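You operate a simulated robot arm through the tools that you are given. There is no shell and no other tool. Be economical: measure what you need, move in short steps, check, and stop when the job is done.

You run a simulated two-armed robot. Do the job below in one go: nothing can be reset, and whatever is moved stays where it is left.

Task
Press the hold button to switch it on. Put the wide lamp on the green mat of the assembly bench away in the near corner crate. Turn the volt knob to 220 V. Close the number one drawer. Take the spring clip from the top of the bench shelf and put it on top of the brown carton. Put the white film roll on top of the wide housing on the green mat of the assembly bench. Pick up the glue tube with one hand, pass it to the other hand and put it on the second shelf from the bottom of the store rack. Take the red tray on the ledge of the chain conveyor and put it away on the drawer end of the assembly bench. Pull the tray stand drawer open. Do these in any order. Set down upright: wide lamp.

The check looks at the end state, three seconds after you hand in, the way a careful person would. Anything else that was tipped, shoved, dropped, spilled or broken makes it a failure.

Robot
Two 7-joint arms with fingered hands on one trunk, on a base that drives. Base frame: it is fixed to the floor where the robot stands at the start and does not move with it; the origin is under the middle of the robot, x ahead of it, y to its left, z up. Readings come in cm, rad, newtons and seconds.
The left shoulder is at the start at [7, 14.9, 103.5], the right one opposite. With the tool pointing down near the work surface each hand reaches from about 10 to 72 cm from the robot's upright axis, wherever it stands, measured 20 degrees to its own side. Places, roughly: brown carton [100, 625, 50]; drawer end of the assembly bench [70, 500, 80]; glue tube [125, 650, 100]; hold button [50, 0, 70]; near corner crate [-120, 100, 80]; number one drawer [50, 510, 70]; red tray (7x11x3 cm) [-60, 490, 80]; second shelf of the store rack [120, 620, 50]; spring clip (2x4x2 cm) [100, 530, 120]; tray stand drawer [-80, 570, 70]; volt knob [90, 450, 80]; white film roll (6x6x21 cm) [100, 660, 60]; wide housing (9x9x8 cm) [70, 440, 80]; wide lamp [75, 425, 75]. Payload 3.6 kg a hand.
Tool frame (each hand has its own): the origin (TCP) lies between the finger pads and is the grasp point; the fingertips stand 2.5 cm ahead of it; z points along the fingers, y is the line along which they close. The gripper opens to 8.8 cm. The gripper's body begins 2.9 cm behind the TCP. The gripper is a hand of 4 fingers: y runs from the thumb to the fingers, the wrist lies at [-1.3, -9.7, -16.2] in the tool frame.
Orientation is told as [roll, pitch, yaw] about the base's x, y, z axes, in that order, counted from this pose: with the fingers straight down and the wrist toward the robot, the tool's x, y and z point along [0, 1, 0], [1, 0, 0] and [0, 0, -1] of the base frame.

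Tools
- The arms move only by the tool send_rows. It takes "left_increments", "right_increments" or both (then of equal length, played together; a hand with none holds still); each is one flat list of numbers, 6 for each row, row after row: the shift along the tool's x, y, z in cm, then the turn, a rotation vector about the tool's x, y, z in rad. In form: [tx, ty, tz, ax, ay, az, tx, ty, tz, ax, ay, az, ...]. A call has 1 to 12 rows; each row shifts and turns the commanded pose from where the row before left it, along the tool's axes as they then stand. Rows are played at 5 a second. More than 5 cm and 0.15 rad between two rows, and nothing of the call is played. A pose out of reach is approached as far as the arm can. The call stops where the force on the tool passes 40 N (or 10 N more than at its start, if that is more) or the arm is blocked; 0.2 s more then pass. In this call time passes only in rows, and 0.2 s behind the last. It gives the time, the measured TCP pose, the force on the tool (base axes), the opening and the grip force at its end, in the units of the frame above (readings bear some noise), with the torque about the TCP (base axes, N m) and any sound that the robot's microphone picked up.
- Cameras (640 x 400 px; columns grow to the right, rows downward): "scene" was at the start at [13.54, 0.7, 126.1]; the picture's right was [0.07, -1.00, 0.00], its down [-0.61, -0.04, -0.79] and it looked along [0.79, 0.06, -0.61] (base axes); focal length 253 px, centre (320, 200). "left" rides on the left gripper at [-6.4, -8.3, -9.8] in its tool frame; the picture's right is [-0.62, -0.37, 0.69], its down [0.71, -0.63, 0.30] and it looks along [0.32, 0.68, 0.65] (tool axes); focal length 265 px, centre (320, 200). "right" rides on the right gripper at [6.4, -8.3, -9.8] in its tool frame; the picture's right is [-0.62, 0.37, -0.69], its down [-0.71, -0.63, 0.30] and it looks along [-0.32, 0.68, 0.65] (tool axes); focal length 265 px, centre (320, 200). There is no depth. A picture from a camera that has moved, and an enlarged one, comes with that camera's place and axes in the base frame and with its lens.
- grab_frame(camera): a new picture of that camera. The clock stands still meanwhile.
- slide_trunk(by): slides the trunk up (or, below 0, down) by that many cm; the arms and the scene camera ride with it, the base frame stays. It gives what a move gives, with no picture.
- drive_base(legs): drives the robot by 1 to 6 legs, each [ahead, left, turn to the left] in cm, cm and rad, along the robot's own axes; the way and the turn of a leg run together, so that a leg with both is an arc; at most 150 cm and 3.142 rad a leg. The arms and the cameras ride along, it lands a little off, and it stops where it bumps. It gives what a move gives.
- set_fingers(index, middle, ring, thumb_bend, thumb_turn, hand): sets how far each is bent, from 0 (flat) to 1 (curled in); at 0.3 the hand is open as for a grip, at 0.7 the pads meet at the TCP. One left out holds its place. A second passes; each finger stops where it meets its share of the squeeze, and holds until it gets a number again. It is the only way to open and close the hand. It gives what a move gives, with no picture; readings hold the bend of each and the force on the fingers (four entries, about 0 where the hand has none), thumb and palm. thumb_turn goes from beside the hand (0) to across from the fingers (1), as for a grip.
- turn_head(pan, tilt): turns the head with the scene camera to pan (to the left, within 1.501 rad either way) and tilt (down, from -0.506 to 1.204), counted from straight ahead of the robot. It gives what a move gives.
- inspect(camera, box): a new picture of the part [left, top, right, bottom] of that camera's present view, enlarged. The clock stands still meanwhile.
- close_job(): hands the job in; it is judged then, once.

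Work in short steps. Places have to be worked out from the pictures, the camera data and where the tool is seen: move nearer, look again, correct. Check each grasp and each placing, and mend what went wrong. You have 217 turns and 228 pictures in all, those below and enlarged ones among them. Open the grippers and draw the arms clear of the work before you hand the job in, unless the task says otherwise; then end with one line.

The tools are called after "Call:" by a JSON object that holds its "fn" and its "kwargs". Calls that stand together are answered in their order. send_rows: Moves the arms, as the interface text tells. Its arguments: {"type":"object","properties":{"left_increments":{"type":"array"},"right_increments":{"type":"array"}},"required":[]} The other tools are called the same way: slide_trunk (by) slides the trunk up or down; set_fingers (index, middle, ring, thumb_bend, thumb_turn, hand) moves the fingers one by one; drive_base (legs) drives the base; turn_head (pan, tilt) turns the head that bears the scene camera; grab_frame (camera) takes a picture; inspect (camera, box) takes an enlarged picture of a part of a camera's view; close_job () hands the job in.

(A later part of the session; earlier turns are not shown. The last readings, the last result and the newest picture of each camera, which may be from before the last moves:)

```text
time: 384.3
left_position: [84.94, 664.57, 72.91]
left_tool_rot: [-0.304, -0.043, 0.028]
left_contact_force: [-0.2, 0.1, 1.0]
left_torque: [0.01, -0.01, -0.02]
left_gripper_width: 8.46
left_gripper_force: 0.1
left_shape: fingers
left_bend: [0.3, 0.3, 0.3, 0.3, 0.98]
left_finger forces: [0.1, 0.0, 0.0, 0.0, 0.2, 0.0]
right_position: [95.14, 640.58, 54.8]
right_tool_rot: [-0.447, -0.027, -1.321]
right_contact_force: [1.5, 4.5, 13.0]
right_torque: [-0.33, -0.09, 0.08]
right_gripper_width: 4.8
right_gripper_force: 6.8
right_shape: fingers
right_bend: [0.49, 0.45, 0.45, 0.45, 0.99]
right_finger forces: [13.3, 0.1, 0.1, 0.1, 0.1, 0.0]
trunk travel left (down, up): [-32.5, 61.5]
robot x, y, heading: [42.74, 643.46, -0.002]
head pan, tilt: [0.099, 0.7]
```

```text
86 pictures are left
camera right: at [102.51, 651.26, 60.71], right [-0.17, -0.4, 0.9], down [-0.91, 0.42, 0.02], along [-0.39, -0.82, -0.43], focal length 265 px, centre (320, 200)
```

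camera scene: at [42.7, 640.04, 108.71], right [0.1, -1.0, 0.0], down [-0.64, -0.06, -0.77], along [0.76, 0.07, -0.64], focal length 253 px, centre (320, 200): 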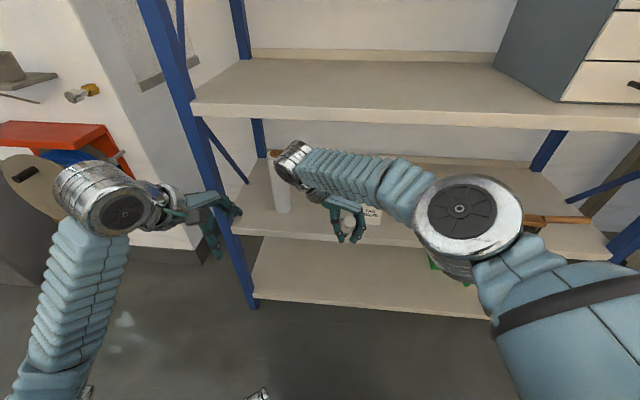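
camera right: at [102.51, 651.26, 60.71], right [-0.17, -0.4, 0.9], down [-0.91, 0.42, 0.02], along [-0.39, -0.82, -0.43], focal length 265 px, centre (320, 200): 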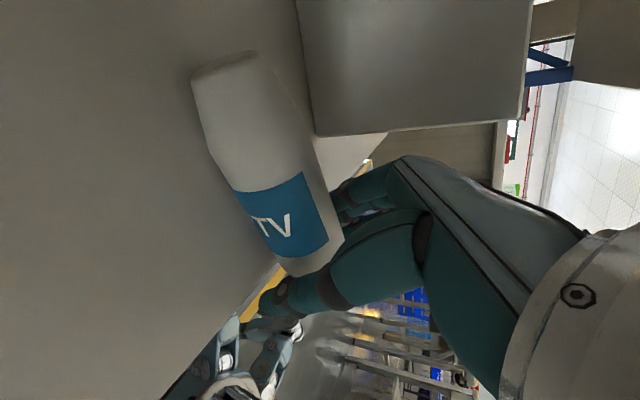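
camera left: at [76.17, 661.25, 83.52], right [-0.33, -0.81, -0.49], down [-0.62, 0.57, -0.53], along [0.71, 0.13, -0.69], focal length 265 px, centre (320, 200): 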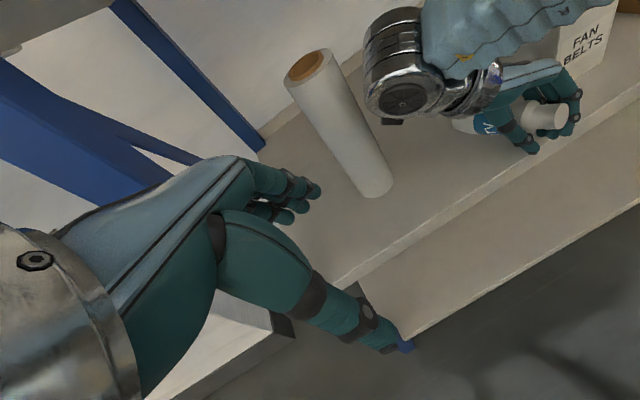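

Released and lying on the shelf. Raise by 7 cm and back off.

Call:
{"fn": "slide_trunk", "kwargs": {"by": 7}}

Call:
{"fn": "drive_base", "kwargs": {"legs": [[-22, 0, 0]]}}

Call:
{"fn": "grab_frame", "kwargs": {"camera": "scene"}}

Call:
{"fn": "grab_frame", "kwargs": {"camera": "left"}}

```text
time: 385.4
left_position: [84.98, 664.64, 79.86]
left_tool_rot: [-0.304, -0.04, 0.026]
left_contact_force: [-0.2, 0.2, 0.8]
left_torque: [-0.04, 0.02, -0.02]
left_gripper_width: 8.46
left_gripper_force: 0.0
left_shape: fingers
left_bend: [0.3, 0.3, 0.3, 0.3, 0.98]
left_finger forces: [0.0, 0.1, 0.1, 0.0, 0.1, 0.1]
right_position: [94.99, 640.24, 61.37]
right_tool_rot: [-0.454, -0.027, -1.322]
right_contact_force: [-0.1, 1.0, -0.1]
right_torque: [-0.03, 0.02, 0.01]
right_gripper_width: 5.17
right_gripper_force: 0.1
right_shape: fingers
right_bend: [0.45, 0.45, 0.45, 0.45, 0.99]
right_finger forces: [0.0, 0.0, 0.1, 0.0, 0.0, 0.0]
trunk travel left (down, up): [-39.5, 54.5]
robot x, y, heading: [42.31, 643.37, 0.002]
head pan, tilt: [0.099, 0.7]
```

```text
time: 388.8
left_position: [63.04, 664.59, 79.86]
left_tool_rot: [-0.304, -0.041, 0.023]
left_contact_force: [0.1, 0.3, -0.2]
left_torque: [0.05, 0.02, -0.03]
left_gripper_width: 8.45
left_gripper_force: 0.1
left_shape: fingers
left_bend: [0.3, 0.3, 0.3, 0.3, 0.98]
left_finger forces: [0.1, 0.1, 0.0, 0.0, 0.1, 0.1]
right_position: [73.31, 639.92, 61.76]
right_tool_rot: [-0.447, -0.019, -1.337]
right_contact_force: [0.4, 0.5, 0.2]
right_torque: [0.04, -0.02, -0.03]
right_gripper_width: 5.22
right_gripper_force: 0.1
right_shape: fingers
right_bend: [0.45, 0.45, 0.45, 0.45, 0.99]
right_finger forces: [0.0, 0.0, 0.0, 0.1, 0.0, 0.1]
trunk travel left (down, up): [-39.5, 54.5]
robot x, y, heading: [20.49, 643.39, -0.003]
head pan, tilt: [0.099, 0.7]
```

```text
85 pictures are left
camera scene: at [33.63, 644.5, 112.7], right [0.1, -1.0, 0.0], down [-0.64, -0.06, -0.76], along [0.76, 0.07, -0.64], focal length 253 px, centre (320, 200)
```

scene: 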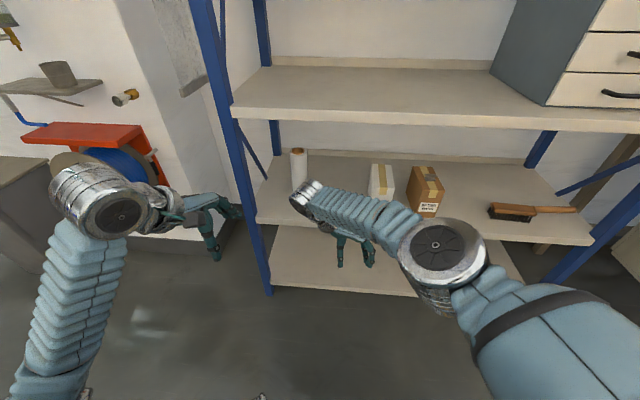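

```text
84 pictures are left
camera left: at [54.32, 661.27, 90.91], right [-0.33, -0.81, -0.49], down [-0.62, 0.58, -0.53], along [0.71, 0.13, -0.69], focal length 265 px, centre (320, 200)
```

left: 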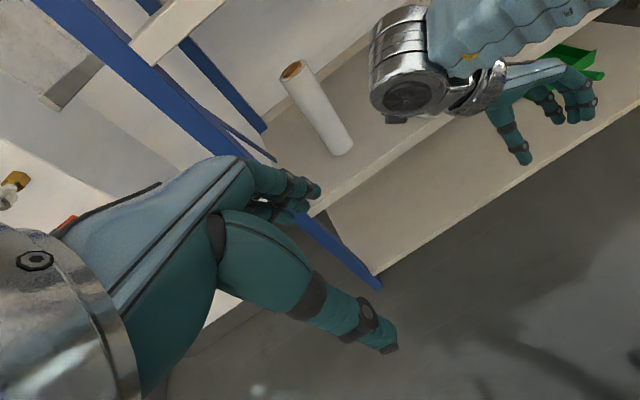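

Next the film roll. First unwind the right wrist and set the left to pitch −0.4, roll 0.

Call:
{"fn": "send_rows", "kwargs": {"left_increments": [0, 0, 0, 0, 0.1, 0, 0, 0, 0, 0, 0.1, 0, 0, 0, 0, 0, 0.1, 0, 0, 2, 0, -0.12, 0, 0, 0, 2, 0, -0.12, 0, 0, 0, 2, 0, -0.12, 0, 0, 0, 0, 0, 0, 0, 0, 0, 0, 0, 0, 0, 0, 0, 0, 0, 0, 0, 0, 0, 0, 0, 0, 0, 0, 0, 0, 0, 0, 0, 0], "right_increments": [0, 0, -1, -0.06, 0, -0.13, 0, 0, -1, -0.06, 0, -0.13, 0, 0, -1, -0.06, 0, -0.13, 0, 0, -1, -0.06, 0, -0.13, 0, 0, -1, -0.06, 0, -0.13, 0, 0, 0, -0.06, 0, -0.13, 0, 0, 0, -0.06, 0, -0.13, 0, 0, 0, -0.06, 0, -0.13, 0, 0, 0, -0.03, 0.1, -0.06, 0, 0, 0, 0, 0.13, 0, 0, 0, 0, 0, 0.13, 0]}}

Call:
{"fn": "grab_frame", "kwargs": {"camera": "scene"}}

Call:
{"fn": "grab_frame", "kwargs": {"camera": "left"}}

```text
time: 391.2
left_position: [69.04, 664.78, 80.89]
left_tool_rot: [-0.005, -0.402, 0.028]
left_contact_force: [0.6, -0.2, -0.1]
left_torque: [0.03, 0.02, 0.0]
left_gripper_width: 8.46
left_gripper_force: 0.0
left_shape: fingers
left_bend: [0.3, 0.3, 0.3, 0.3, 0.98]
left_finger forces: [0.0, 0.1, 0.0, 0.1, 0.0, 0.0]
right_position: [75.07, 640.91, 66.24]
right_tool_rot: [-0.093, 0.002, -0.121]
right_contact_force: [0.0, 0.1, -0.5]
right_torque: [0.01, -0.01, -0.03]
right_gripper_width: 5.24
right_gripper_force: 0.1
right_shape: fingers
right_bend: [0.45, 0.45, 0.45, 0.45, 0.99]
right_finger forces: [0.0, 0.0, 0.0, 0.0, 0.0, 0.0]
trunk travel left (down, up): [-39.5, 54.5]
robot x, y, heading: [19.98, 643.8, -0.001]
head pan, tilt: [0.099, 0.7]
```

```text
83 pictures are left
camera scene: at [33.61, 644.41, 112.71], right [0.1, -1.0, 0.0], down [-0.64, -0.06, -0.77], along [0.76, 0.07, -0.64], focal length 253 px, centre (320, 200)
```

scene: 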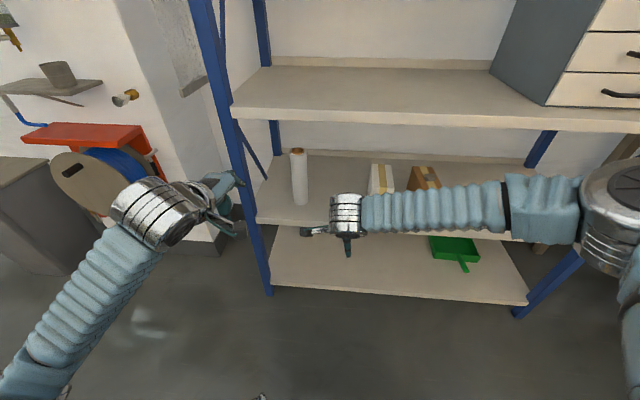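

```text
82 pictures are left
camera left: at [57.57, 658.04, 86.78], right [-0.05, -0.62, -0.78], down [-0.48, 0.7, -0.53], along [0.88, 0.35, -0.34], focal length 265 px, centre (320, 200)
```

left: 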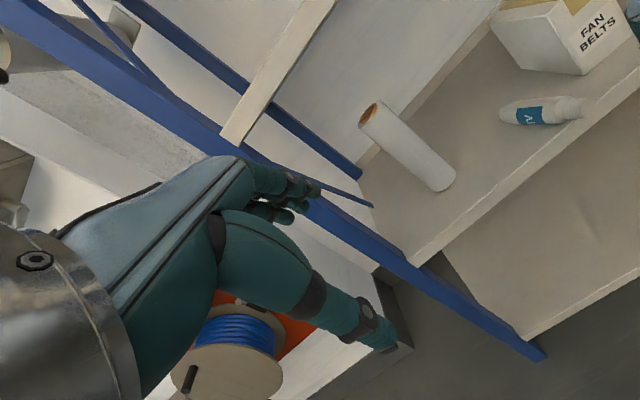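

Roll axis ≈[104.5, 658.3], top ≈72.5; the glue tube lies safely on the shelf. I move the right hand clear, position the left at y≈648.5, z≈70.5 and drive in.

Call:
{"fn": "send_rows", "kwargs": {"left_increments": [-4.1, -1, 2.4, 0, 0, 0, -4.1, -1, 2.4, 0, 0, 0, -4.1, -1, 2.4, 0, 0, 0, -4.1, -1, 2.4, 0, 0, 0], "right_increments": [-4, -2.5, 0, 0, 0, 0, -4, -2.5, 0, 0, 0, 0, -4, -2.5, 0, 0, 0, 0, -4, -2.5, 0, 0, 0, 0]}}

Call:
{"fn": "drive_base", "kwargs": {"legs": [[15, 0, 0]]}}

Call:
{"fn": "grab_frame", "kwargs": {"camera": "left"}}

```text
time: 392.2
left_position: [69.46, 648.17, 70.72]
left_tool_rot: [-0.004, -0.404, 0.028]
left_contact_force: [0.0, -0.6, 0.4]
left_torque: [0.01, 0.02, -0.01]
left_gripper_width: 8.44
left_gripper_force: 0.1
left_shape: fingers
left_bend: [0.3, 0.3, 0.3, 0.3, 0.98]
left_finger forces: [0.0, 0.0, 0.1, 0.0, 0.0, 0.1]
right_position: [63.03, 626.5, 67.77]
right_tool_rot: [-0.094, -0.001, -0.122]
right_contact_force: [-0.2, 0.0, -0.5]
right_torque: [0.02, 0.0, 0.0]
right_gripper_width: 5.24
right_gripper_force: 0.1
right_shape: fingers
right_bend: [0.45, 0.45, 0.45, 0.45, 0.99]
right_finger forces: [0.1, 0.0, 0.1, 0.0, 0.0, 0.0]
trunk travel left (down, up): [-39.5, 54.5]
robot x, y, heading: [20.25, 643.47, -0.007]
head pan, tilt: [0.099, 0.7]
```

```text
time: 394.8
left_position: [84.3, 648.29, 70.56]
left_tool_rot: [-0.002, -0.402, 0.025]
left_contact_force: [-0.3, 0.5, 0.4]
left_torque: [0.02, 0.0, 0.02]
left_gripper_width: 8.45
left_gripper_force: 0.0
left_shape: fingers
left_bend: [0.3, 0.3, 0.3, 0.3, 0.98]
left_finger forces: [0.1, 0.1, 0.1, 0.0, 0.0, 0.0]
right_position: [77.93, 626.26, 67.74]
right_tool_rot: [-0.095, 0.0, -0.124]
right_contact_force: [0.2, 0.5, 0.1]
right_torque: [-0.01, 0.04, 0.02]
right_gripper_width: 5.21
right_gripper_force: 0.0
right_shape: fingers
right_bend: [0.45, 0.45, 0.45, 0.45, 0.99]
right_finger forces: [0.0, 0.1, 0.0, 0.0, 0.1, 0.0]
trunk travel left (down, up): [-39.5, 54.5]
robot x, y, heading: [35.35, 643.52, -0.003]
head pan, tilt: [0.099, 0.7]
```

```text
81 pictures are left
camera left: at [72.89, 641.53, 76.48], right [-0.05, -0.62, -0.78], down [-0.48, 0.7, -0.53], along [0.88, 0.35, -0.34], focal length 265 px, centre (320, 200)
```

left: 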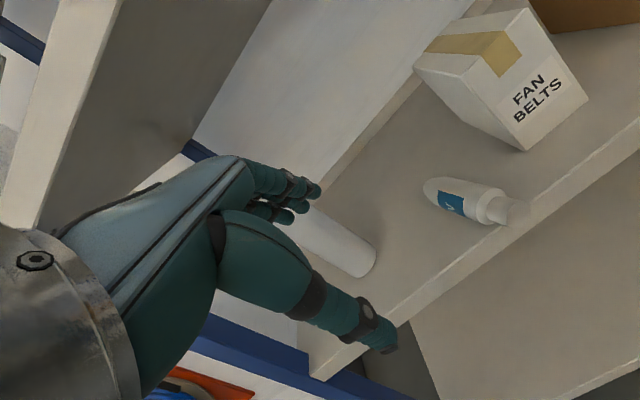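

Insert forward ~19.5 cm beside the roll.

Call:
{"fn": "send_rows", "kwargs": {"left_increments": [0, 4.5, 1.9, 0, 0, 0, 0, 4.5, 1.9, 0, 0, 0, 0, 4.5, 1.9, 0, 0, 0, 0, 4.5, 1.9, 0, 0, 0]}}

Call:
{"fn": "grab_frame", "kwargs": {"camera": "left"}}

Call:
{"fn": "inspect", "kwargs": {"camera": "scene", "box": [200, 80, 420, 230]}}

```text
time: 395.8
left_position: [103.73, 648.58, 70.52]
left_tool_rot: [-0.002, -0.402, 0.027]
left_contact_force: [0.6, 0.2, -0.3]
left_torque: [-0.04, 0.0, 0.03]
left_gripper_width: 8.44
left_gripper_force: 0.1
left_shape: fingers
left_bend: [0.3, 0.3, 0.3, 0.3, 0.98]
left_finger forces: [0.0, 0.0, 0.1, 0.0, 0.0, 0.1]
right_position: [77.98, 626.45, 67.63]
right_tool_rot: [-0.097, 0.001, -0.126]
right_contact_force: [0.6, 0.8, -0.2]
right_torque: [-0.01, -0.01, 0.01]
right_gripper_width: 5.21
right_gripper_force: 0.1
right_shape: fingers
right_bend: [0.45, 0.45, 0.45, 0.45, 0.99]
right_finger forces: [0.0, 0.0, 0.0, 0.1, 0.0, 0.0]
trunk travel left (down, up): [-39.5, 54.5]
robot x, y, heading: [35.0, 643.12, -0.002]
head pan, tilt: [0.099, 0.7]
```

```text
80 pictures are left
camera left: at [92.41, 641.93, 76.45], right [-0.05, -0.62, -0.78], down [-0.48, 0.7, -0.53], along [0.88, 0.34, -0.34], focal length 265 px, centre (320, 200)
```

left: 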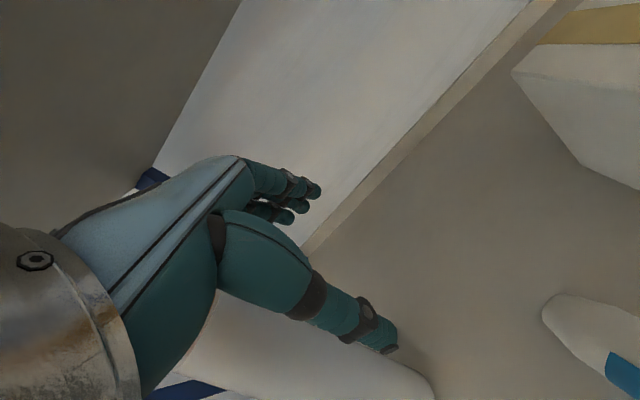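

```text
2.67 times, centred on (310, 155) of scene
camera zoom: at [48.72, 644.42, 112.7], right [0.1, -1.0, 0.0], down [-0.64, -0.06, -0.76], along [0.76, 0.07, -0.64], focal length 674 px, centre (347, 320)
```

zoom: 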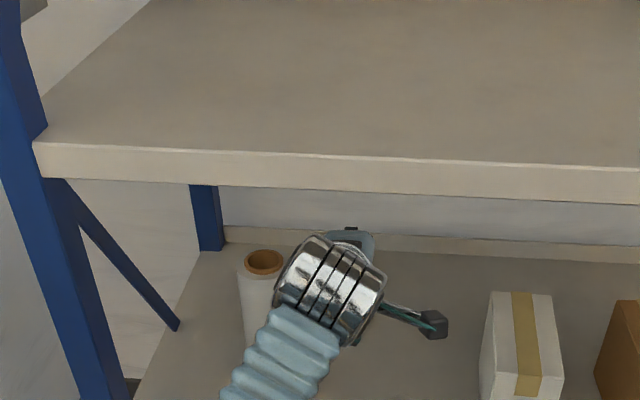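

Slide sideways around the roll (raise 0.8, then +9.6 cm in y).

Call:
{"fn": "send_rows", "kwargs": {"left_increments": [0, 0.77, -0.55, 0, 0, 0, 2.4, 0, 0, 0, 0, 0, 2.4, 0, 0, 0, 0, 0, 2.4, 0, 0, 0, 0, 0, 2.2, 0, 0, 0, 0, 0]}}

Call:
{"fn": "grab_frame", "kwargs": {"camera": "left"}}

Call:
{"fn": "inspect", "kwargs": {"camera": "scene", "box": [200, 80, 420, 230]}}

```text
time: 397.0
left_position: [104.05, 658.12, 71.19]
left_tool_rot: [-0.005, -0.402, 0.026]
left_contact_force: [0.2, -0.8, 0.9]
left_torque: [0.01, 0.0, 0.01]
left_gripper_width: 8.46
left_gripper_force: 0.2
left_shape: fingers
left_bend: [0.3, 0.3, 0.3, 0.3, 0.98]
left_finger forces: [0.0, 0.0, 0.1, 0.0, 0.1, 0.1]
right_position: [77.95, 626.47, 67.83]
right_tool_rot: [-0.096, 0.003, -0.125]
right_contact_force: [0.1, -0.5, -0.9]
right_torque: [0.02, 0.0, 0.04]
right_gripper_width: 5.24
right_gripper_force: 0.0
right_shape: fingers
right_bend: [0.45, 0.45, 0.45, 0.45, 0.99]
right_finger forces: [0.1, 0.0, 0.0, 0.0, 0.0, 0.0]
trunk travel left (down, up): [-39.5, 54.5]
robot x, y, heading: [35.06, 643.49, -0.007]
head pan, tilt: [0.099, 0.7]
```

```text
78 pictures are left
camera left: at [92.62, 651.47, 77.25], right [-0.05, -0.62, -0.78], down [-0.48, 0.7, -0.53], along [0.88, 0.34, -0.34], focal length 265 px, centre (320, 200)
```

left: 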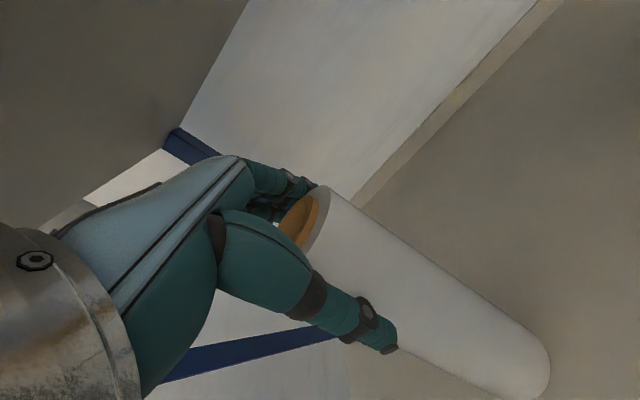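

```text
2.67 times, centred on (310, 155) of scene
camera zoom: at [48.7, 644.45, 112.7], right [0.1, -1.0, 0.0], down [-0.64, -0.06, -0.76], along [0.76, 0.07, -0.64], focal length 674 px, centre (347, 320)
```

zoom: 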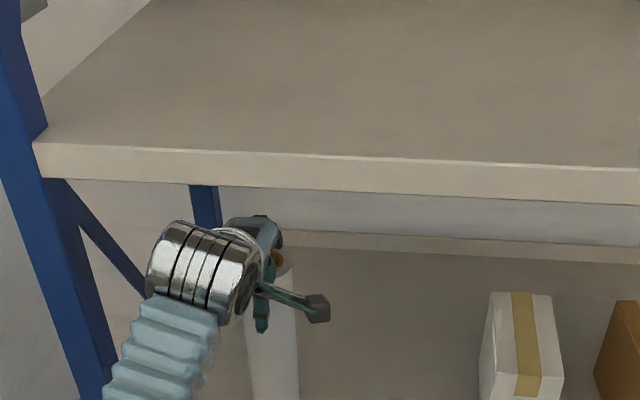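

Roll is between thumb and fingers, untouched. Close.

Call:
{"fn": "set_fingers", "kwargs": {"hand": "left", "index": 0.65, "middle": 0.65, "ring": 0.65, "thumb_bend": 0.65}}

Call:
{"fn": "grab_frame", "kwargs": {"camera": "left"}}

```text
time: 398.0
left_position: [103.87, 658.06, 71.52]
left_tool_rot: [-0.003, -0.405, 0.024]
left_contact_force: [3.3, -0.7, 9.7]
left_torque: [-0.06, -0.08, 0.02]
left_gripper_width: 6.08
left_gripper_force: 15.4
left_shape: fingers
left_bend: [0.45, 0.59, 0.63, 0.37, 1.0]
left_finger forces: [13.0, 4.3, 1.1, 0.1, 12.7, 0.0]
right_position: [77.85, 626.37, 67.74]
right_tool_rot: [-0.094, 0.0, -0.127]
right_contact_force: [1.0, 0.0, 0.1]
right_torque: [0.02, 0.02, 0.02]
right_gripper_width: 5.24
right_gripper_force: 0.1
right_shape: fingers
right_bend: [0.45, 0.45, 0.45, 0.45, 0.99]
right_finger forces: [0.0, 0.1, 0.1, 0.0, 0.0, 0.1]
trunk travel left (down, up): [-39.5, 54.5]
robot x, y, heading: [35.19, 643.7, 0.001]
head pan, tilt: [0.099, 0.7]
```

```text
76 pictures are left
camera left: at [92.56, 651.41, 77.44], right [-0.05, -0.62, -0.78], down [-0.48, 0.7, -0.53], along [0.88, 0.34, -0.33], focal length 265 px, centre (320, 200)
```

left: 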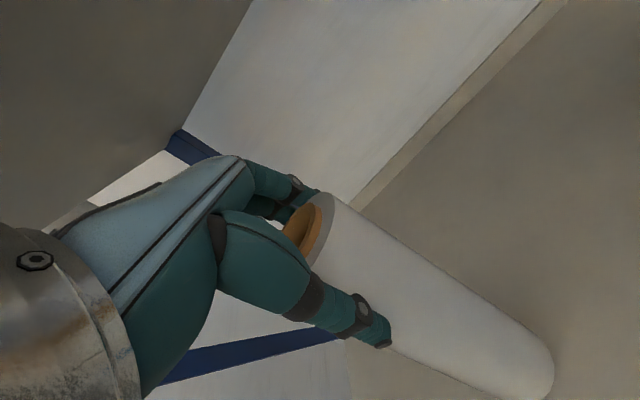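

Hold is ~13 N. Lift 1.3 cm and back straight out.

Call:
{"fn": "slide_trunk", "kwargs": {"by": 1.4}}

Call:
{"fn": "drive_base", "kwargs": {"legs": [[-32, 0, 0]]}}

Call:
{"fn": "grab_frame", "kwargs": {"camera": "scene"}}

Call:
{"fn": "grab_frame", "kwargs": {"camera": "left"}}

```text
time: 398.6
left_position: [104.04, 658.07, 72.47]
left_tool_rot: [-0.002, -0.395, 0.026]
left_contact_force: [-0.3, 0.1, -4.2]
left_torque: [-0.01, 0.0, -0.03]
left_gripper_width: 6.01
left_gripper_force: 14.7
left_shape: fingers
left_bend: [0.48, 0.6, 0.64, 0.36, 1.0]
left_finger forces: [9.8, 4.2, 0.9, 0.0, 13.7, 0.0]
right_position: [78.14, 626.49, 69.08]
right_tool_rot: [-0.096, 0.002, -0.126]
right_contact_force: [-0.5, -0.9, 0.2]
right_torque: [-0.03, 0.01, 0.0]
right_gripper_width: 5.24
right_gripper_force: 0.0
right_shape: fingers
right_bend: [0.45, 0.45, 0.45, 0.45, 0.99]
right_finger forces: [0.0, 0.1, 0.1, 0.1, 0.0, 0.0]
trunk travel left (down, up): [-40.9, 53.1]
robot x, y, heading: [35.42, 643.73, -0.002]
head pan, tilt: [0.099, 0.7]
```

```text
time: 403.2
left_position: [72.07, 658.24, 72.68]
left_tool_rot: [-0.003, -0.399, 0.027]
left_contact_force: [0.4, 0.2, -3.8]
left_torque: [0.0, 0.0, -0.01]
left_gripper_width: 5.95
left_gripper_force: 14.8
left_shape: fingers
left_bend: [0.48, 0.6, 0.64, 0.37, 1.0]
left_finger forces: [9.6, 4.3, 0.9, 0.1, 13.8, 0.1]
right_position: [46.08, 626.65, 69.11]
right_tool_rot: [-0.097, 0.001, -0.123]
right_contact_force: [0.3, 0.0, -0.4]
right_torque: [0.03, 0.01, -0.03]
right_gripper_width: 5.19
right_gripper_force: 0.1
right_shape: fingers
right_bend: [0.45, 0.45, 0.45, 0.45, 0.99]
right_finger forces: [0.2, 0.0, 0.1, 0.0, 0.0, 0.1]
trunk travel left (down, up): [-40.9, 53.1]
robot x, y, heading: [2.66, 643.62, -0.003]
head pan, tilt: [0.099, 0.7]
```

```text
75 pictures are left
camera scene: at [16.65, 644.55, 114.09], right [0.1, -1.0, 0.0], down [-0.64, -0.06, -0.76], along [0.76, 0.07, -0.65], focal length 253 px, centre (320, 200)
```

scene: 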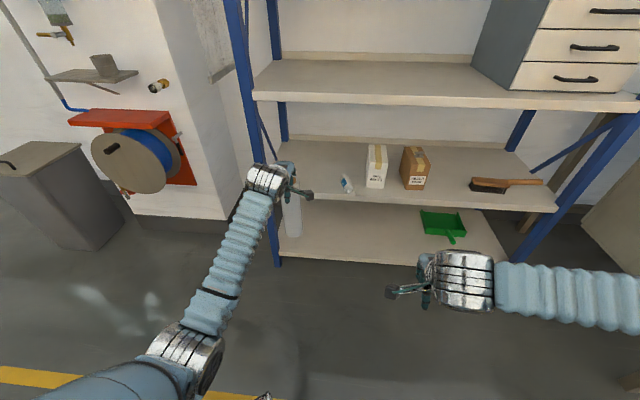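

```text
74 pictures are left
camera left: at [60.71, 651.54, 78.59], right [-0.05, -0.62, -0.78], down [-0.48, 0.7, -0.53], along [0.88, 0.35, -0.34], focal length 265 px, centre (320, 200)
```

left: 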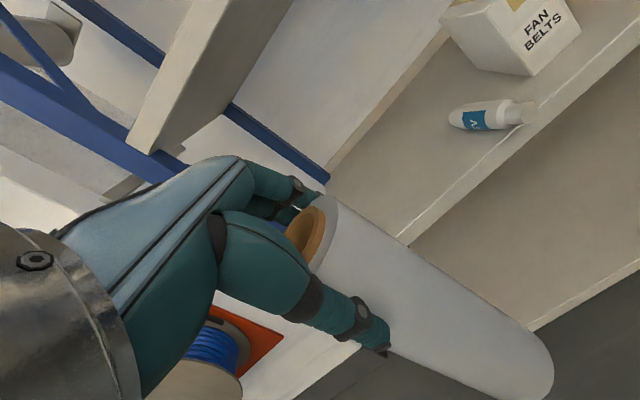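

Roll held upright. I raise the trunk fully for clearance, retreat to the aisle and strafe to the housing at y≈435.

Call:
{"fn": "drive_base", "kwargs": {"legs": [[-17, 0, 0]]}}

Call:
{"fn": "slide_trunk", "kwargs": {"by": 40}}

Call:
{"fn": "slide_trunk", "kwargs": {"by": 8}}

Call:
{"fn": "drive_base", "kwargs": {"legs": [[0, -150, 0], [0, -72, 0]]}}

Call:
{"fn": "turn_head", "kwargs": {"pan": 0, "tilt": 0.8}}

Call:
{"fn": "grab_frame", "kwargs": {"camera": "scene"}}

Call:
{"fn": "grab_frame", "kwargs": {"camera": "left"}}

```text
time: 406.0
left_position: [55.04, 658.36, 72.68]
left_tool_rot: [-0.004, -0.4, 0.028]
left_contact_force: [0.2, 1.0, -4.6]
left_torque: [-0.01, 0.02, 0.02]
left_gripper_width: 5.89
left_gripper_force: 14.0
left_shape: fingers
left_bend: [0.49, 0.6, 0.64, 0.37, 1.0]
left_finger forces: [9.3, 4.1, 0.9, 0.1, 13.5, 0.0]
right_position: [29.12, 626.62, 69.07]
right_tool_rot: [-0.097, 0.002, -0.121]
right_contact_force: [0.5, -0.3, 0.0]
right_torque: [-0.01, -0.02, 0.01]
right_gripper_width: 5.21
right_gripper_force: 0.2
right_shape: fingers
right_bend: [0.45, 0.45, 0.45, 0.45, 0.99]
right_finger forces: [0.0, 0.0, 0.1, 0.0, 0.0, 0.1]
trunk travel left (down, up): [-40.9, 53.1]
robot x, y, heading: [-13.95, 643.72, -0.005]
head pan, tilt: [0.099, 0.7]
```

```text
time: 409.9
left_position: [55.06, 658.42, 112.63]
left_tool_rot: [-0.005, -0.399, 0.029]
left_contact_force: [-0.1, -0.5, -4.9]
left_torque: [0.01, -0.04, 0.06]
left_gripper_width: 5.86
left_gripper_force: 13.8
left_shape: fingers
left_bend: [0.49, 0.6, 0.64, 0.37, 1.0]
left_finger forces: [9.4, 4.2, 0.9, 0.1, 13.5, 0.0]
right_position: [29.04, 626.7, 109.1]
right_tool_rot: [-0.097, 0.001, -0.123]
right_contact_force: [-0.2, -0.9, -0.6]
right_torque: [0.0, -0.01, 0.03]
right_gripper_width: 5.2
right_gripper_force: 0.0
right_shape: fingers
right_bend: [0.45, 0.45, 0.45, 0.45, 0.99]
right_finger forces: [0.0, 0.0, 0.1, 0.0, 0.0, 0.1]
trunk travel left (down, up): [-80.9, 13.1]
robot x, y, heading: [-14.1, 643.56, -0.0]
head pan, tilt: [0.099, 0.7]
```

```text
time: 411.0
left_position: [55.14, 658.44, 120.69]
left_tool_rot: [-0.005, -0.4, 0.028]
left_contact_force: [0.0, 0.1, -5.2]
left_torque: [0.0, 0.0, 0.03]
left_gripper_width: 5.88
left_gripper_force: 14.0
left_shape: fingers
left_bend: [0.49, 0.6, 0.64, 0.37, 1.0]
left_finger forces: [9.2, 4.2, 0.8, 0.1, 13.6, 0.0]
right_position: [29.04, 626.7, 117.17]
right_tool_rot: [-0.097, 0.001, -0.122]
right_contact_force: [0.2, -0.3, 0.1]
right_torque: [-0.02, 0.01, 0.02]
right_gripper_width: 5.21
right_gripper_force: 0.0
right_shape: fingers
right_bend: [0.45, 0.45, 0.45, 0.45, 0.99]
right_finger forces: [0.0, 0.0, 0.0, 0.0, 0.0, 0.0]
trunk travel left (down, up): [-88.9, 5.1]
robot x, y, heading: [-14.01, 644.08, -0.007]
head pan, tilt: [0.099, 0.7]
```

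```text
time: 439.3
left_position: [57.12, 438.28, 120.71]
left_tool_rot: [-0.008, -0.4, 0.043]
left_contact_force: [0.3, 0.5, -4.8]
left_torque: [0.01, 0.06, -0.03]
left_gripper_width: 5.69
left_gripper_force: 13.0
left_shape: fingers
left_bend: [0.5, 0.6, 0.64, 0.38, 1.0]
left_finger forces: [8.0, 4.5, 0.7, 0.1, 12.7, 0.0]
right_position: [31.73, 406.29, 117.07]
right_tool_rot: [-0.098, 0.002, -0.107]
right_contact_force: [-0.1, 0.3, -0.2]
right_torque: [-0.02, -0.02, 0.03]
right_gripper_width: 5.24
right_gripper_force: 0.1
right_shape: fingers
right_bend: [0.45, 0.45, 0.45, 0.45, 0.99]
right_finger forces: [0.1, 0.0, 0.1, 0.1, 0.0, 0.1]
trunk travel left (down, up): [-88.9, 5.1]
robot x, y, heading: [-11.77, 421.88, 0.01]
head pan, tilt: [0.099, 0.7]
```

```text
time: 440.0
left_position: [57.17, 438.23, 120.7]
left_tool_rot: [-0.005, -0.4, 0.045]
left_contact_force: [0.4, 0.3, -5.0]
left_torque: [0.01, 0.02, 0.04]
left_gripper_width: 5.7
left_gripper_force: 13.0
left_shape: fingers
left_bend: [0.5, 0.6, 0.64, 0.38, 1.0]
left_finger forces: [8.0, 4.5, 0.7, 0.0, 12.8, 0.0]
right_position: [31.6, 406.18, 117.24]
right_tool_rot: [-0.1, 0.002, -0.106]
right_contact_force: [0.5, -0.4, -0.3]
right_torque: [0.02, 0.01, 0.02]
right_gripper_width: 5.2
right_gripper_force: 0.0
right_shape: fingers
right_bend: [0.45, 0.45, 0.45, 0.45, 0.99]
right_finger forces: [0.0, 0.0, 0.1, 0.0, 0.1, 0.1]
trunk travel left (down, up): [-88.9, 5.1]
robot x, y, heading: [-11.57, 422.42, 0.012]
head pan, tilt: [0.0, 0.799]
```

```text
73 pictures are left
camera scene: at [1.32, 422.82, 161.27], right [0.01, -1.0, 0.0], down [-0.72, -0.01, -0.7], along [0.7, 0.01, -0.72], focal length 253 px, centre (320, 200)
```

scene: 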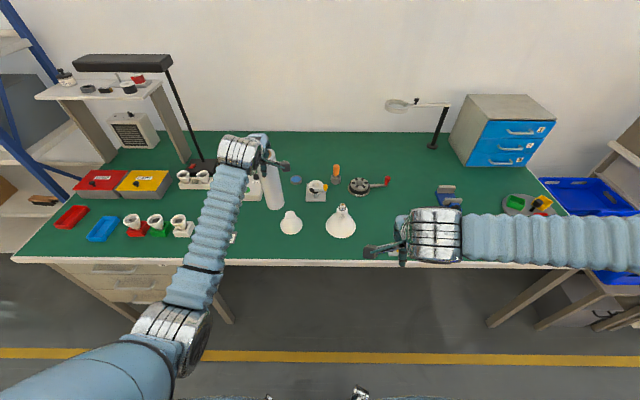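

```text
72 pictures are left
camera left: at [45.92, 431.4, 126.57], right [-0.04, -0.63, -0.78], down [-0.49, 0.69, -0.53], along [0.87, 0.36, -0.34], focal length 265 px, centre (320, 200)
```

left: 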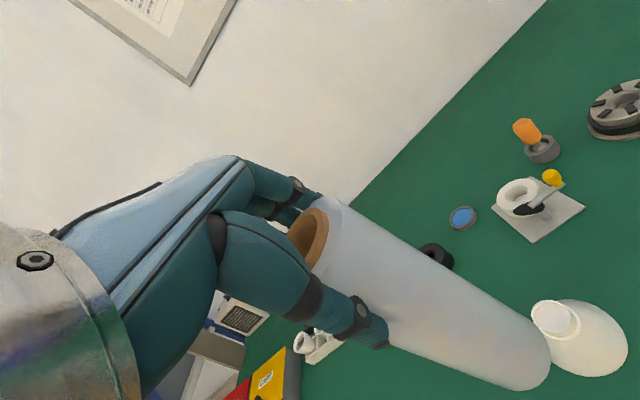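

Arrived. Zoom to locate the housing precisely.

Call:
{"fn": "inspect", "kwargs": {"camera": "scene", "box": [230, 140, 370, 250]}}

Call:
{"fn": "inspect", "kwargs": {"camera": "left", "box": [460, 260, 640, 400]}}

```text
3.64 times, centred on (300, 195) of scene
camera zoom: at [1.32, 422.82, 161.27], right [0.01, -1.0, 0.0], down [-0.72, -0.01, -0.7], along [0.7, 0.01, -0.72], focal length 920 px, centre (393, 218)
```

zoom: 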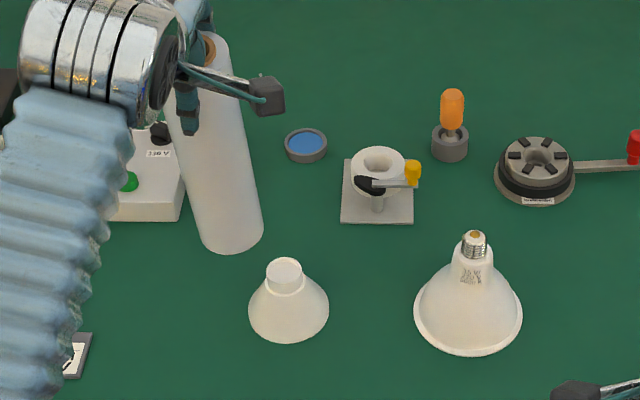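

```text
2.86 times, centred on (550, 330) of left
camera zoom: at [45.92, 431.4, 126.57], right [-0.04, -0.63, -0.78], down [-0.49, 0.69, -0.53], along [0.87, 0.36, -0.34], focal length 758 px, centre (-337, -171)
```

zoom: 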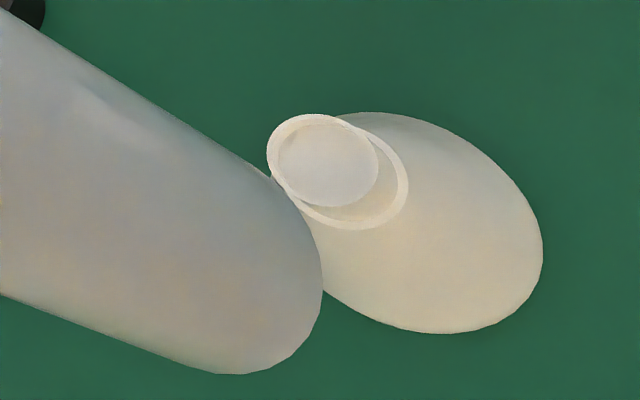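

Neck top centre ≈[65.5, 435.2, 87.1] (≈3.8 cm disc). Roll leans ~3–4° (bottom forward). I correct pitch, move over it and lower to ~5 cm above.

Call:
{"fn": "send_rows", "kwargs": {"left_increments": [-1.25, 0, 0, 0.03, 0, 0, -1.25, 0, 0, 0.03, 0, 0]}}

Call:
{"fn": "drive_base", "kwargs": {"legs": [[9.2, 0, 0]]}}

Call:
{"fn": "slide_trunk", "kwargs": {"by": -8.5}}

Call:
{"fn": "turn_head", "kwargs": {"pan": 0.1, "tilt": 0.75}}

Call:
{"fn": "inspect", "kwargs": {"camera": "scene", "box": [220, 60, 400, 260]}}

Call:
{"fn": "grab_frame", "kwargs": {"camera": "left"}}

Call:
{"fn": "grab_frame", "kwargs": {"camera": "right"}}

```text
time: 440.6
left_position: [57.31, 435.6, 120.66]
left_tool_rot: [-0.005, -0.338, 0.042]
left_contact_force: [-0.1, 0.3, -4.6]
left_torque: [0.01, -0.03, 0.01]
left_gripper_width: 5.71
left_gripper_force: 13.1
left_shape: fingers
left_bend: [0.5, 0.6, 0.64, 0.38, 1.0]
left_finger forces: [8.1, 4.6, 0.6, 0.0, 12.6, 0.0]
right_position: [31.66, 406.02, 116.97]
right_tool_rot: [-0.097, 0.0, -0.108]
right_contact_force: [-0.6, -0.7, 0.5]
right_torque: [0.02, 0.01, -0.02]
right_gripper_width: 5.24
right_gripper_force: 0.0
right_shape: fingers
right_bend: [0.45, 0.45, 0.45, 0.45, 0.99]
right_finger forces: [0.0, 0.0, 0.0, 0.0, 0.0, 0.0]
trunk travel left (down, up): [-88.9, 5.1]
robot x, y, heading: [-11.82, 422.64, 0.017]
head pan, tilt: [0.0, 0.799]
```

```text
time: 442.4
left_position: [66.24, 435.75, 120.78]
left_tool_rot: [-0.006, -0.341, 0.043]
left_contact_force: [0.3, 0.4, -3.3]
left_torque: [0.03, -0.03, 0.03]
left_gripper_width: 5.69
left_gripper_force: 12.4
left_shape: fingers
left_bend: [0.5, 0.6, 0.64, 0.38, 1.0]
left_finger forces: [8.0, 4.5, 0.7, 0.0, 12.7, 0.0]
right_position: [40.71, 406.33, 117.23]
right_tool_rot: [-0.099, 0.001, -0.108]
right_contact_force: [0.5, 1.3, 0.1]
right_torque: [-0.01, -0.01, -0.06]
right_gripper_width: 5.21
right_gripper_force: 0.0
right_shape: fingers
right_bend: [0.45, 0.45, 0.45, 0.45, 0.99]
right_finger forces: [0.1, 0.0, 0.0, 0.0, 0.1, 0.0]
trunk travel left (down, up): [-88.9, 5.1]
robot x, y, heading: [-2.5, 422.42, 0.013]
head pan, tilt: [0.0, 0.799]
```

```text
time: 443.6
left_position: [66.31, 435.75, 112.23]
left_tool_rot: [-0.004, -0.34, 0.042]
left_contact_force: [0.4, 0.6, -3.3]
left_torque: [-0.01, 0.01, 0.01]
left_gripper_width: 5.64
left_gripper_force: 13.5
left_shape: fingers
left_bend: [0.5, 0.6, 0.64, 0.38, 1.0]
left_finger forces: [8.1, 4.6, 0.7, 0.0, 13.0, 0.0]
right_position: [40.76, 406.18, 108.72]
right_tool_rot: [-0.095, 0.0, -0.107]
right_contact_force: [-0.4, -1.0, -0.6]
right_torque: [0.0, 0.0, -0.02]
right_gripper_width: 5.23
right_gripper_force: 0.0
right_shape: fingers
right_bend: [0.45, 0.45, 0.45, 0.45, 0.99]
right_finger forces: [0.1, 0.0, 0.0, 0.1, 0.0, 0.0]
trunk travel left (down, up): [-80.4, 13.6]
robot x, y, heading: [-2.25, 422.64, 0.011]
head pan, tilt: [0.0, 0.799]
```

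```text
time: 444.3
left_position: [66.36, 435.78, 112.23]
left_tool_rot: [-0.002, -0.34, 0.043]
left_contact_force: [-0.8, -0.2, -3.1]
left_torque: [-0.02, 0.04, 0.03]
left_gripper_width: 5.67
left_gripper_force: 13.1
left_shape: fingers
left_bend: [0.5, 0.6, 0.64, 0.38, 1.0]
left_finger forces: [8.1, 4.6, 0.7, 0.0, 12.9, 0.0]
right_position: [40.72, 406.26, 108.54]
right_tool_rot: [-0.096, 0.002, -0.109]
right_contact_force: [-0.1, -0.5, 1.0]
right_torque: [-0.04, -0.01, 0.02]
right_gripper_width: 5.19
right_gripper_force: 0.1
right_shape: fingers
right_bend: [0.45, 0.45, 0.45, 0.45, 0.99]
right_finger forces: [0.1, 0.0, 0.0, 0.0, 0.0, 0.0]
trunk travel left (down, up): [-80.4, 13.6]
robot x, y, heading: [-1.7, 422.46, 0.013]
head pan, tilt: [0.099, 0.75]
```

```text
2.00 times, centred on (310, 160) of scene
camera zoom: at [10.92, 423.63, 153.18], right [0.11, -0.99, 0.0], down [-0.68, -0.08, -0.73], along [0.73, 0.08, -0.68], focal length 506 px, centre (340, 280)
```

zoom: 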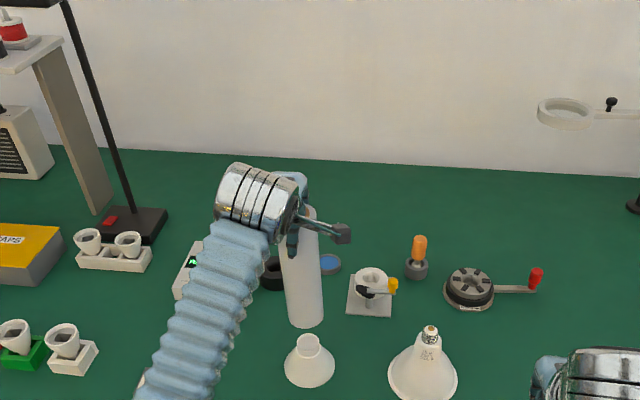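

```text
68 pictures are left
camera left: at [55.51, 428.93, 118.83], right [-0.09, -0.63, -0.77], down [-0.52, 0.69, -0.5], along [0.85, 0.36, -0.39], focal length 265 px, centre (320, 200)
```

left: 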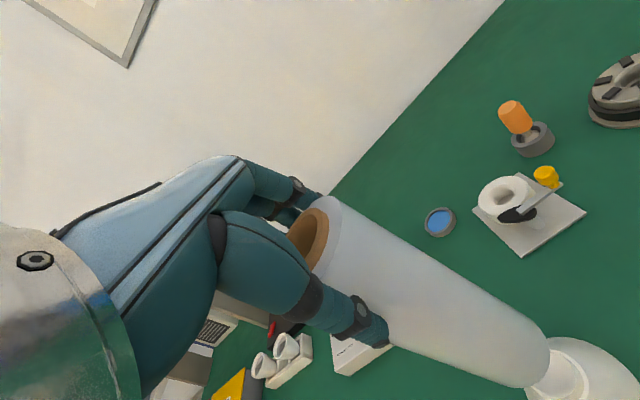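

```text
67 pictures are left
camera right: at [33.11, 414.53, 117.97], right [0.31, -0.59, 0.75], down [-0.71, -0.67, -0.23], along [0.64, -0.46, -0.62], focal length 265 px, centre (320, 200)
```

right: 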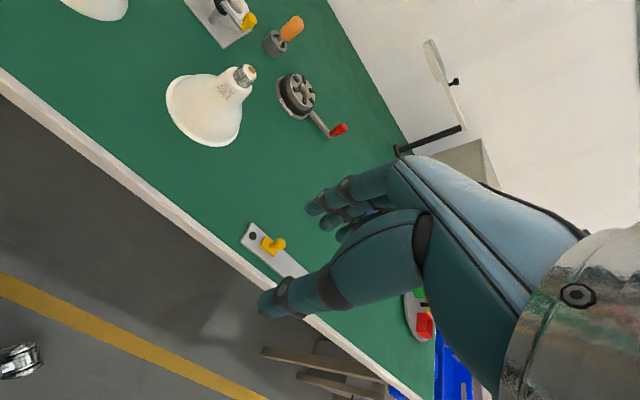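

Roll is vertical and nearly centred. Shift −0.6 cm in x and lower 3 cm, then compare.

Call:
{"fn": "send_rows", "kwargs": {"left_increments": [-0.1, -0.57, -0.2, 0, 0, 0]}}

Call:
{"fn": "slide_trunk", "kwargs": {"by": -3.3}}

Call:
{"fn": "inspect", "kwargs": {"camera": "scene", "box": [260, 160, 360, 260]}}

Call:
{"fn": "inspect", "kwargs": {"camera": "left", "box": [440, 270, 640, 400]}}

```text
time: 444.7
left_position: [65.77, 435.6, 112.16]
left_tool_rot: [-0.003, -0.34, 0.042]
left_contact_force: [0.7, -0.3, -4.3]
left_torque: [0.03, -0.03, -0.01]
left_gripper_width: 5.64
left_gripper_force: 13.2
left_shape: fingers
left_bend: [0.5, 0.6, 0.64, 0.38, 1.0]
left_finger forces: [8.2, 4.4, 0.7, 0.0, 12.9, 0.1]
right_position: [40.82, 406.18, 108.61]
right_tool_rot: [-0.095, 0.003, -0.108]
right_contact_force: [0.0, -0.3, -0.3]
right_torque: [0.02, 0.01, -0.01]
right_gripper_width: 5.2
right_gripper_force: 0.1
right_shape: fingers
right_bend: [0.45, 0.45, 0.45, 0.45, 0.99]
right_finger forces: [0.1, 0.1, 0.1, 0.1, 0.1, 0.0]
trunk travel left (down, up): [-80.4, 13.6]
robot x, y, heading: [-2.48, 422.41, 0.014]
head pan, tilt: [0.099, 0.75]
```

```text
time: 445.5
left_position: [65.81, 435.6, 108.86]
left_tool_rot: [-0.005, -0.34, 0.042]
left_contact_force: [-0.2, 0.1, -5.2]
left_torque: [0.04, -0.01, -0.04]
left_gripper_width: 5.64
left_gripper_force: 13.1
left_shape: fingers
left_bend: [0.5, 0.6, 0.64, 0.38, 1.0]
left_finger forces: [8.0, 4.6, 0.7, 0.0, 12.9, 0.0]
right_position: [40.85, 406.12, 105.2]
right_tool_rot: [-0.097, 0.001, -0.107]
right_contact_force: [0.5, 0.5, 0.6]
right_torque: [0.0, 0.01, 0.01]
right_gripper_width: 5.22
right_gripper_force: 0.1
right_shape: fingers
right_bend: [0.45, 0.45, 0.45, 0.45, 0.99]
right_finger forces: [0.0, 0.0, 0.0, 0.0, 0.0, 0.0]
trunk travel left (down, up): [-77.1, 16.9]
robot x, y, heading: [-1.82, 422.43, 0.012]
head pan, tilt: [0.099, 0.75]
```

```text
4.00 times, centred on (310, 210) of scene
camera zoom: at [10.92, 423.6, 149.87], right [0.11, -0.99, 0.0], down [-0.68, -0.08, -0.73], along [0.73, 0.08, -0.68], focal length 1012 px, centre (360, 160)
```

zoom: 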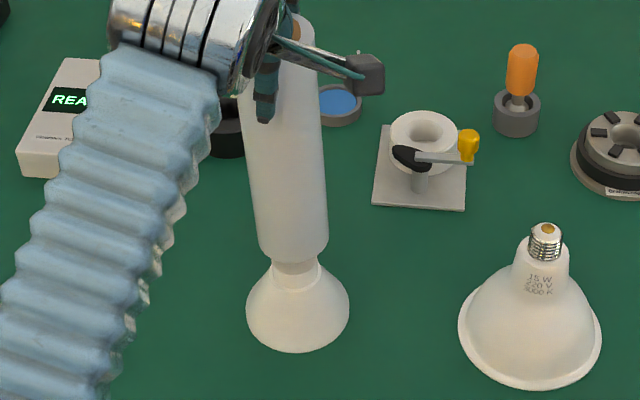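

```text
3.08 times, centred on (540, 335) of left
camera zoom: at [54.93, 428.73, 115.52], right [-0.09, -0.63, -0.77], down [-0.52, 0.69, -0.5], along [0.85, 0.36, -0.39], focal length 817 px, centre (-357, -215)
```

zoom: 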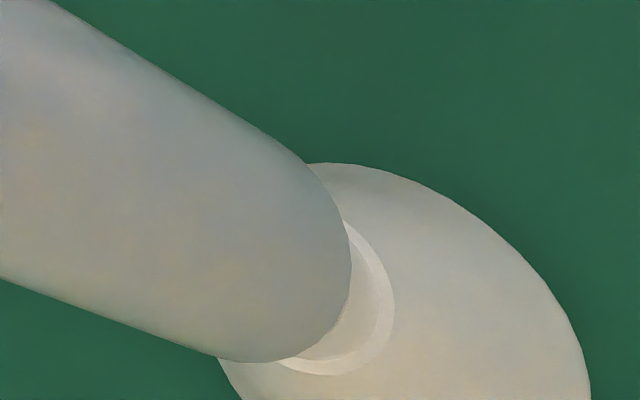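

Nearly centred: shift −0.3 cm in y, and lower 1.4 cm.

Call:
{"fn": "send_rows", "kwargs": {"left_increments": [-0.3, -0.1, 0, 0, 0, 0]}}

Call:
{"fn": "slide_trunk", "kwargs": {"by": -1.4}}

Call:
{"fn": "inspect", "kwargs": {"camera": "scene", "box": [260, 160, 360, 260]}}

```text
time: 445.9
left_position: [65.82, 435.15, 108.79]
left_tool_rot: [-0.004, -0.337, 0.042]
left_contact_force: [0.0, 0.9, -3.9]
left_torque: [0.01, -0.01, 0.02]
left_gripper_width: 5.66
left_gripper_force: 13.4
left_shape: fingers
left_bend: [0.5, 0.6, 0.64, 0.38, 1.0]
left_finger forces: [8.0, 4.8, 0.8, 0.1, 12.8, 0.1]
right_position: [40.83, 406.13, 105.29]
right_tool_rot: [-0.096, 0.001, -0.108]
right_contact_force: [-0.5, 0.3, 0.0]
right_torque: [0.0, 0.02, -0.05]
right_gripper_width: 5.22
right_gripper_force: 0.1
right_shape: fingers
right_bend: [0.45, 0.45, 0.45, 0.45, 0.99]
right_finger forces: [0.0, 0.0, 0.0, 0.0, 0.0, 0.0]
trunk travel left (down, up): [-77.1, 16.9]
robot x, y, heading: [-2.61, 422.42, 0.017]
head pan, tilt: [0.099, 0.75]
```

```text
time: 446.5
left_position: [65.92, 435.23, 107.34]
left_tool_rot: [-0.004, -0.339, 0.042]
left_contact_force: [-0.5, 0.0, -4.1]
left_torque: [0.05, -0.05, 0.0]
left_gripper_width: 5.66
left_gripper_force: 13.2
left_shape: fingers
left_bend: [0.5, 0.6, 0.64, 0.38, 1.0]
left_finger forces: [8.2, 4.7, 0.7, 0.1, 12.8, 0.0]
right_position: [40.89, 406.18, 103.86]
right_tool_rot: [-0.095, 0.003, -0.107]
right_contact_force: [0.2, -0.1, 0.8]
right_torque: [-0.02, -0.02, 0.0]
right_gripper_width: 5.24
right_gripper_force: 0.1
right_shape: fingers
right_bend: [0.45, 0.45, 0.45, 0.45, 0.99]
right_finger forces: [0.0, 0.0, 0.0, 0.0, 0.0, 0.0]
trunk travel left (down, up): [-75.7, 18.3]
robot x, y, heading: [-2.38, 422.56, 0.013]
head pan, tilt: [0.099, 0.75]
```

```text
4.00 times, centred on (310, 210) of scene
camera zoom: at [11.13, 423.55, 148.45], right [0.11, -0.99, 0.0], down [-0.68, -0.08, -0.73], along [0.73, 0.08, -0.68], focal length 1012 px, centre (360, 160)
```

zoom: 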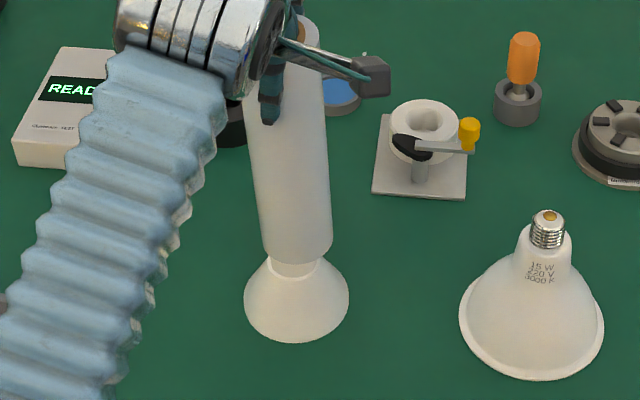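

Centred in y. Lower in small steps until touching.

Call:
{"fn": "slide_trunk", "kwargs": {"by": -0.5}}

Call:
{"fn": "inspect", "kwargs": {"camera": "left", "box": [440, 270, 640, 400]}}

```text
time: 447.0
left_position: [65.79, 435.14, 106.94]
left_tool_rot: [-0.003, -0.34, 0.044]
left_contact_force: [-1.3, 0.4, -3.0]
left_torque: [0.03, 0.05, 0.01]
left_gripper_width: 5.67
left_gripper_force: 13.5
left_shape: fingers
left_bend: [0.5, 0.6, 0.64, 0.38, 1.0]
left_finger forces: [8.3, 4.5, 0.8, 0.1, 13.4, 0.0]
right_position: [40.91, 406.08, 103.53]
right_tool_rot: [-0.097, 0.001, -0.107]
right_contact_force: [0.7, -0.1, 0.1]
right_torque: [0.0, -0.02, -0.03]
right_gripper_width: 5.22
right_gripper_force: 0.1
right_shape: fingers
right_bend: [0.45, 0.45, 0.45, 0.45, 0.99]
right_finger forces: [0.0, 0.0, 0.1, 0.1, 0.1, 0.1]
trunk travel left (down, up): [-75.2, 18.8]
robot x, y, heading: [-2.11, 422.24, 0.012]
head pan, tilt: [0.099, 0.75]
```

```text
3.08 times, centred on (540, 335) of left
camera zoom: at [54.96, 428.36, 113.55], right [-0.09, -0.63, -0.77], down [-0.52, 0.69, -0.5], along [0.85, 0.36, -0.39], focal length 817 px, centre (-357, -215)
```

zoom: 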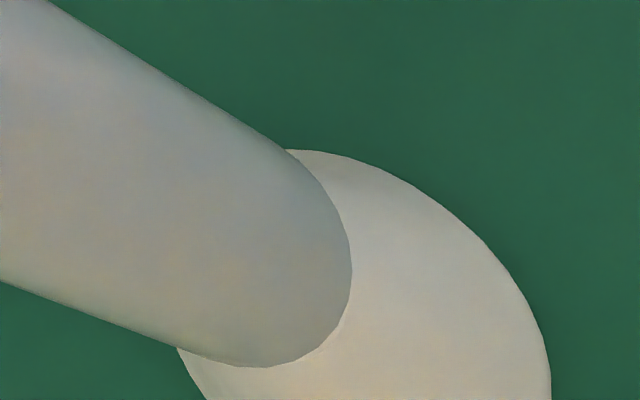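

Probably just touching; lower 0.4 more.

Call:
{"fn": "slide_trunk", "kwargs": {"by": -0.4}}

```text
time: 447.6
left_position: [65.64, 435.19, 106.85]
left_tool_rot: [-0.005, -0.345, 0.042]
left_contact_force: [0.5, -0.6, 6.4]
left_torque: [0.02, 0.18, 0.02]
left_gripper_width: 5.69
left_gripper_force: 13.9
left_shape: fingers
left_bend: [0.5, 0.6, 0.64, 0.38, 1.0]
left_finger forces: [9.7, 4.7, 0.7, 0.0, 14.1, 0.0]
right_position: [40.7, 406.05, 102.99]
right_tool_rot: [-0.095, 0.0, -0.109]
right_contact_force: [-0.2, 0.4, -0.9]
right_torque: [-0.01, -0.01, -0.03]
right_gripper_width: 5.23
right_gripper_force: 0.0
right_shape: fingers
right_bend: [0.45, 0.45, 0.45, 0.45, 0.99]
right_finger forces: [0.0, 0.1, 0.0, 0.0, 0.0, 0.0]
trunk travel left (down, up): [-74.8, 19.2]
robot x, y, heading: [-2.53, 422.24, 0.01]
head pan, tilt: [0.099, 0.75]
```

Contact (≈10 N) with a small pitch torque: the near edge bears first. Tilt the top forward ~0.02 rad about the bottom.

Call:
{"fn": "send_rows", "kwargs": {"left_increments": [0, 0.38, 0.13, 0.02, 0, 0]}}

Call:
{"fn": "inspect", "kwargs": {"camera": "scene", "box": [230, 60, 390, 260]}}

```text
time: 448.0
left_position: [66.05, 435.02, 106.87]
left_tool_rot: [-0.002, -0.326, 0.041]
left_contact_force: [1.1, -0.5, 8.2]
left_torque: [0.01, 0.13, 0.03]
left_gripper_width: 5.66
left_gripper_force: 15.0
left_shape: fingers
left_bend: [0.5, 0.6, 0.64, 0.38, 1.0]
left_finger forces: [9.8, 4.6, 0.8, 0.1, 14.2, 0.0]
right_position: [40.62, 406.05, 103.09]
right_tool_rot: [-0.096, 0.002, -0.107]
right_contact_force: [-0.7, -0.1, 0.6]
right_torque: [0.0, 0.0, -0.01]
right_gripper_width: 5.21
right_gripper_force: 0.0
right_shape: fingers
right_bend: [0.45, 0.45, 0.45, 0.45, 0.99]
right_finger forces: [0.1, 0.0, 0.0, 0.0, 0.1, 0.0]
trunk travel left (down, up): [-74.8, 19.2]
robot x, y, heading: [-2.49, 422.2, 0.007]
head pan, tilt: [0.099, 0.75]
```

```text
2.00 times, centred on (310, 160) of scene
camera zoom: at [10.77, 423.52, 147.6], right [0.11, -0.99, 0.0], down [-0.68, -0.08, -0.73], along [0.73, 0.08, -0.68], focal length 506 px, centre (340, 280)
```

zoom: 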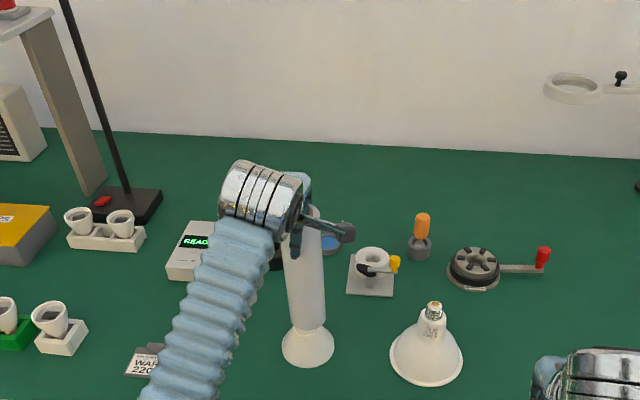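

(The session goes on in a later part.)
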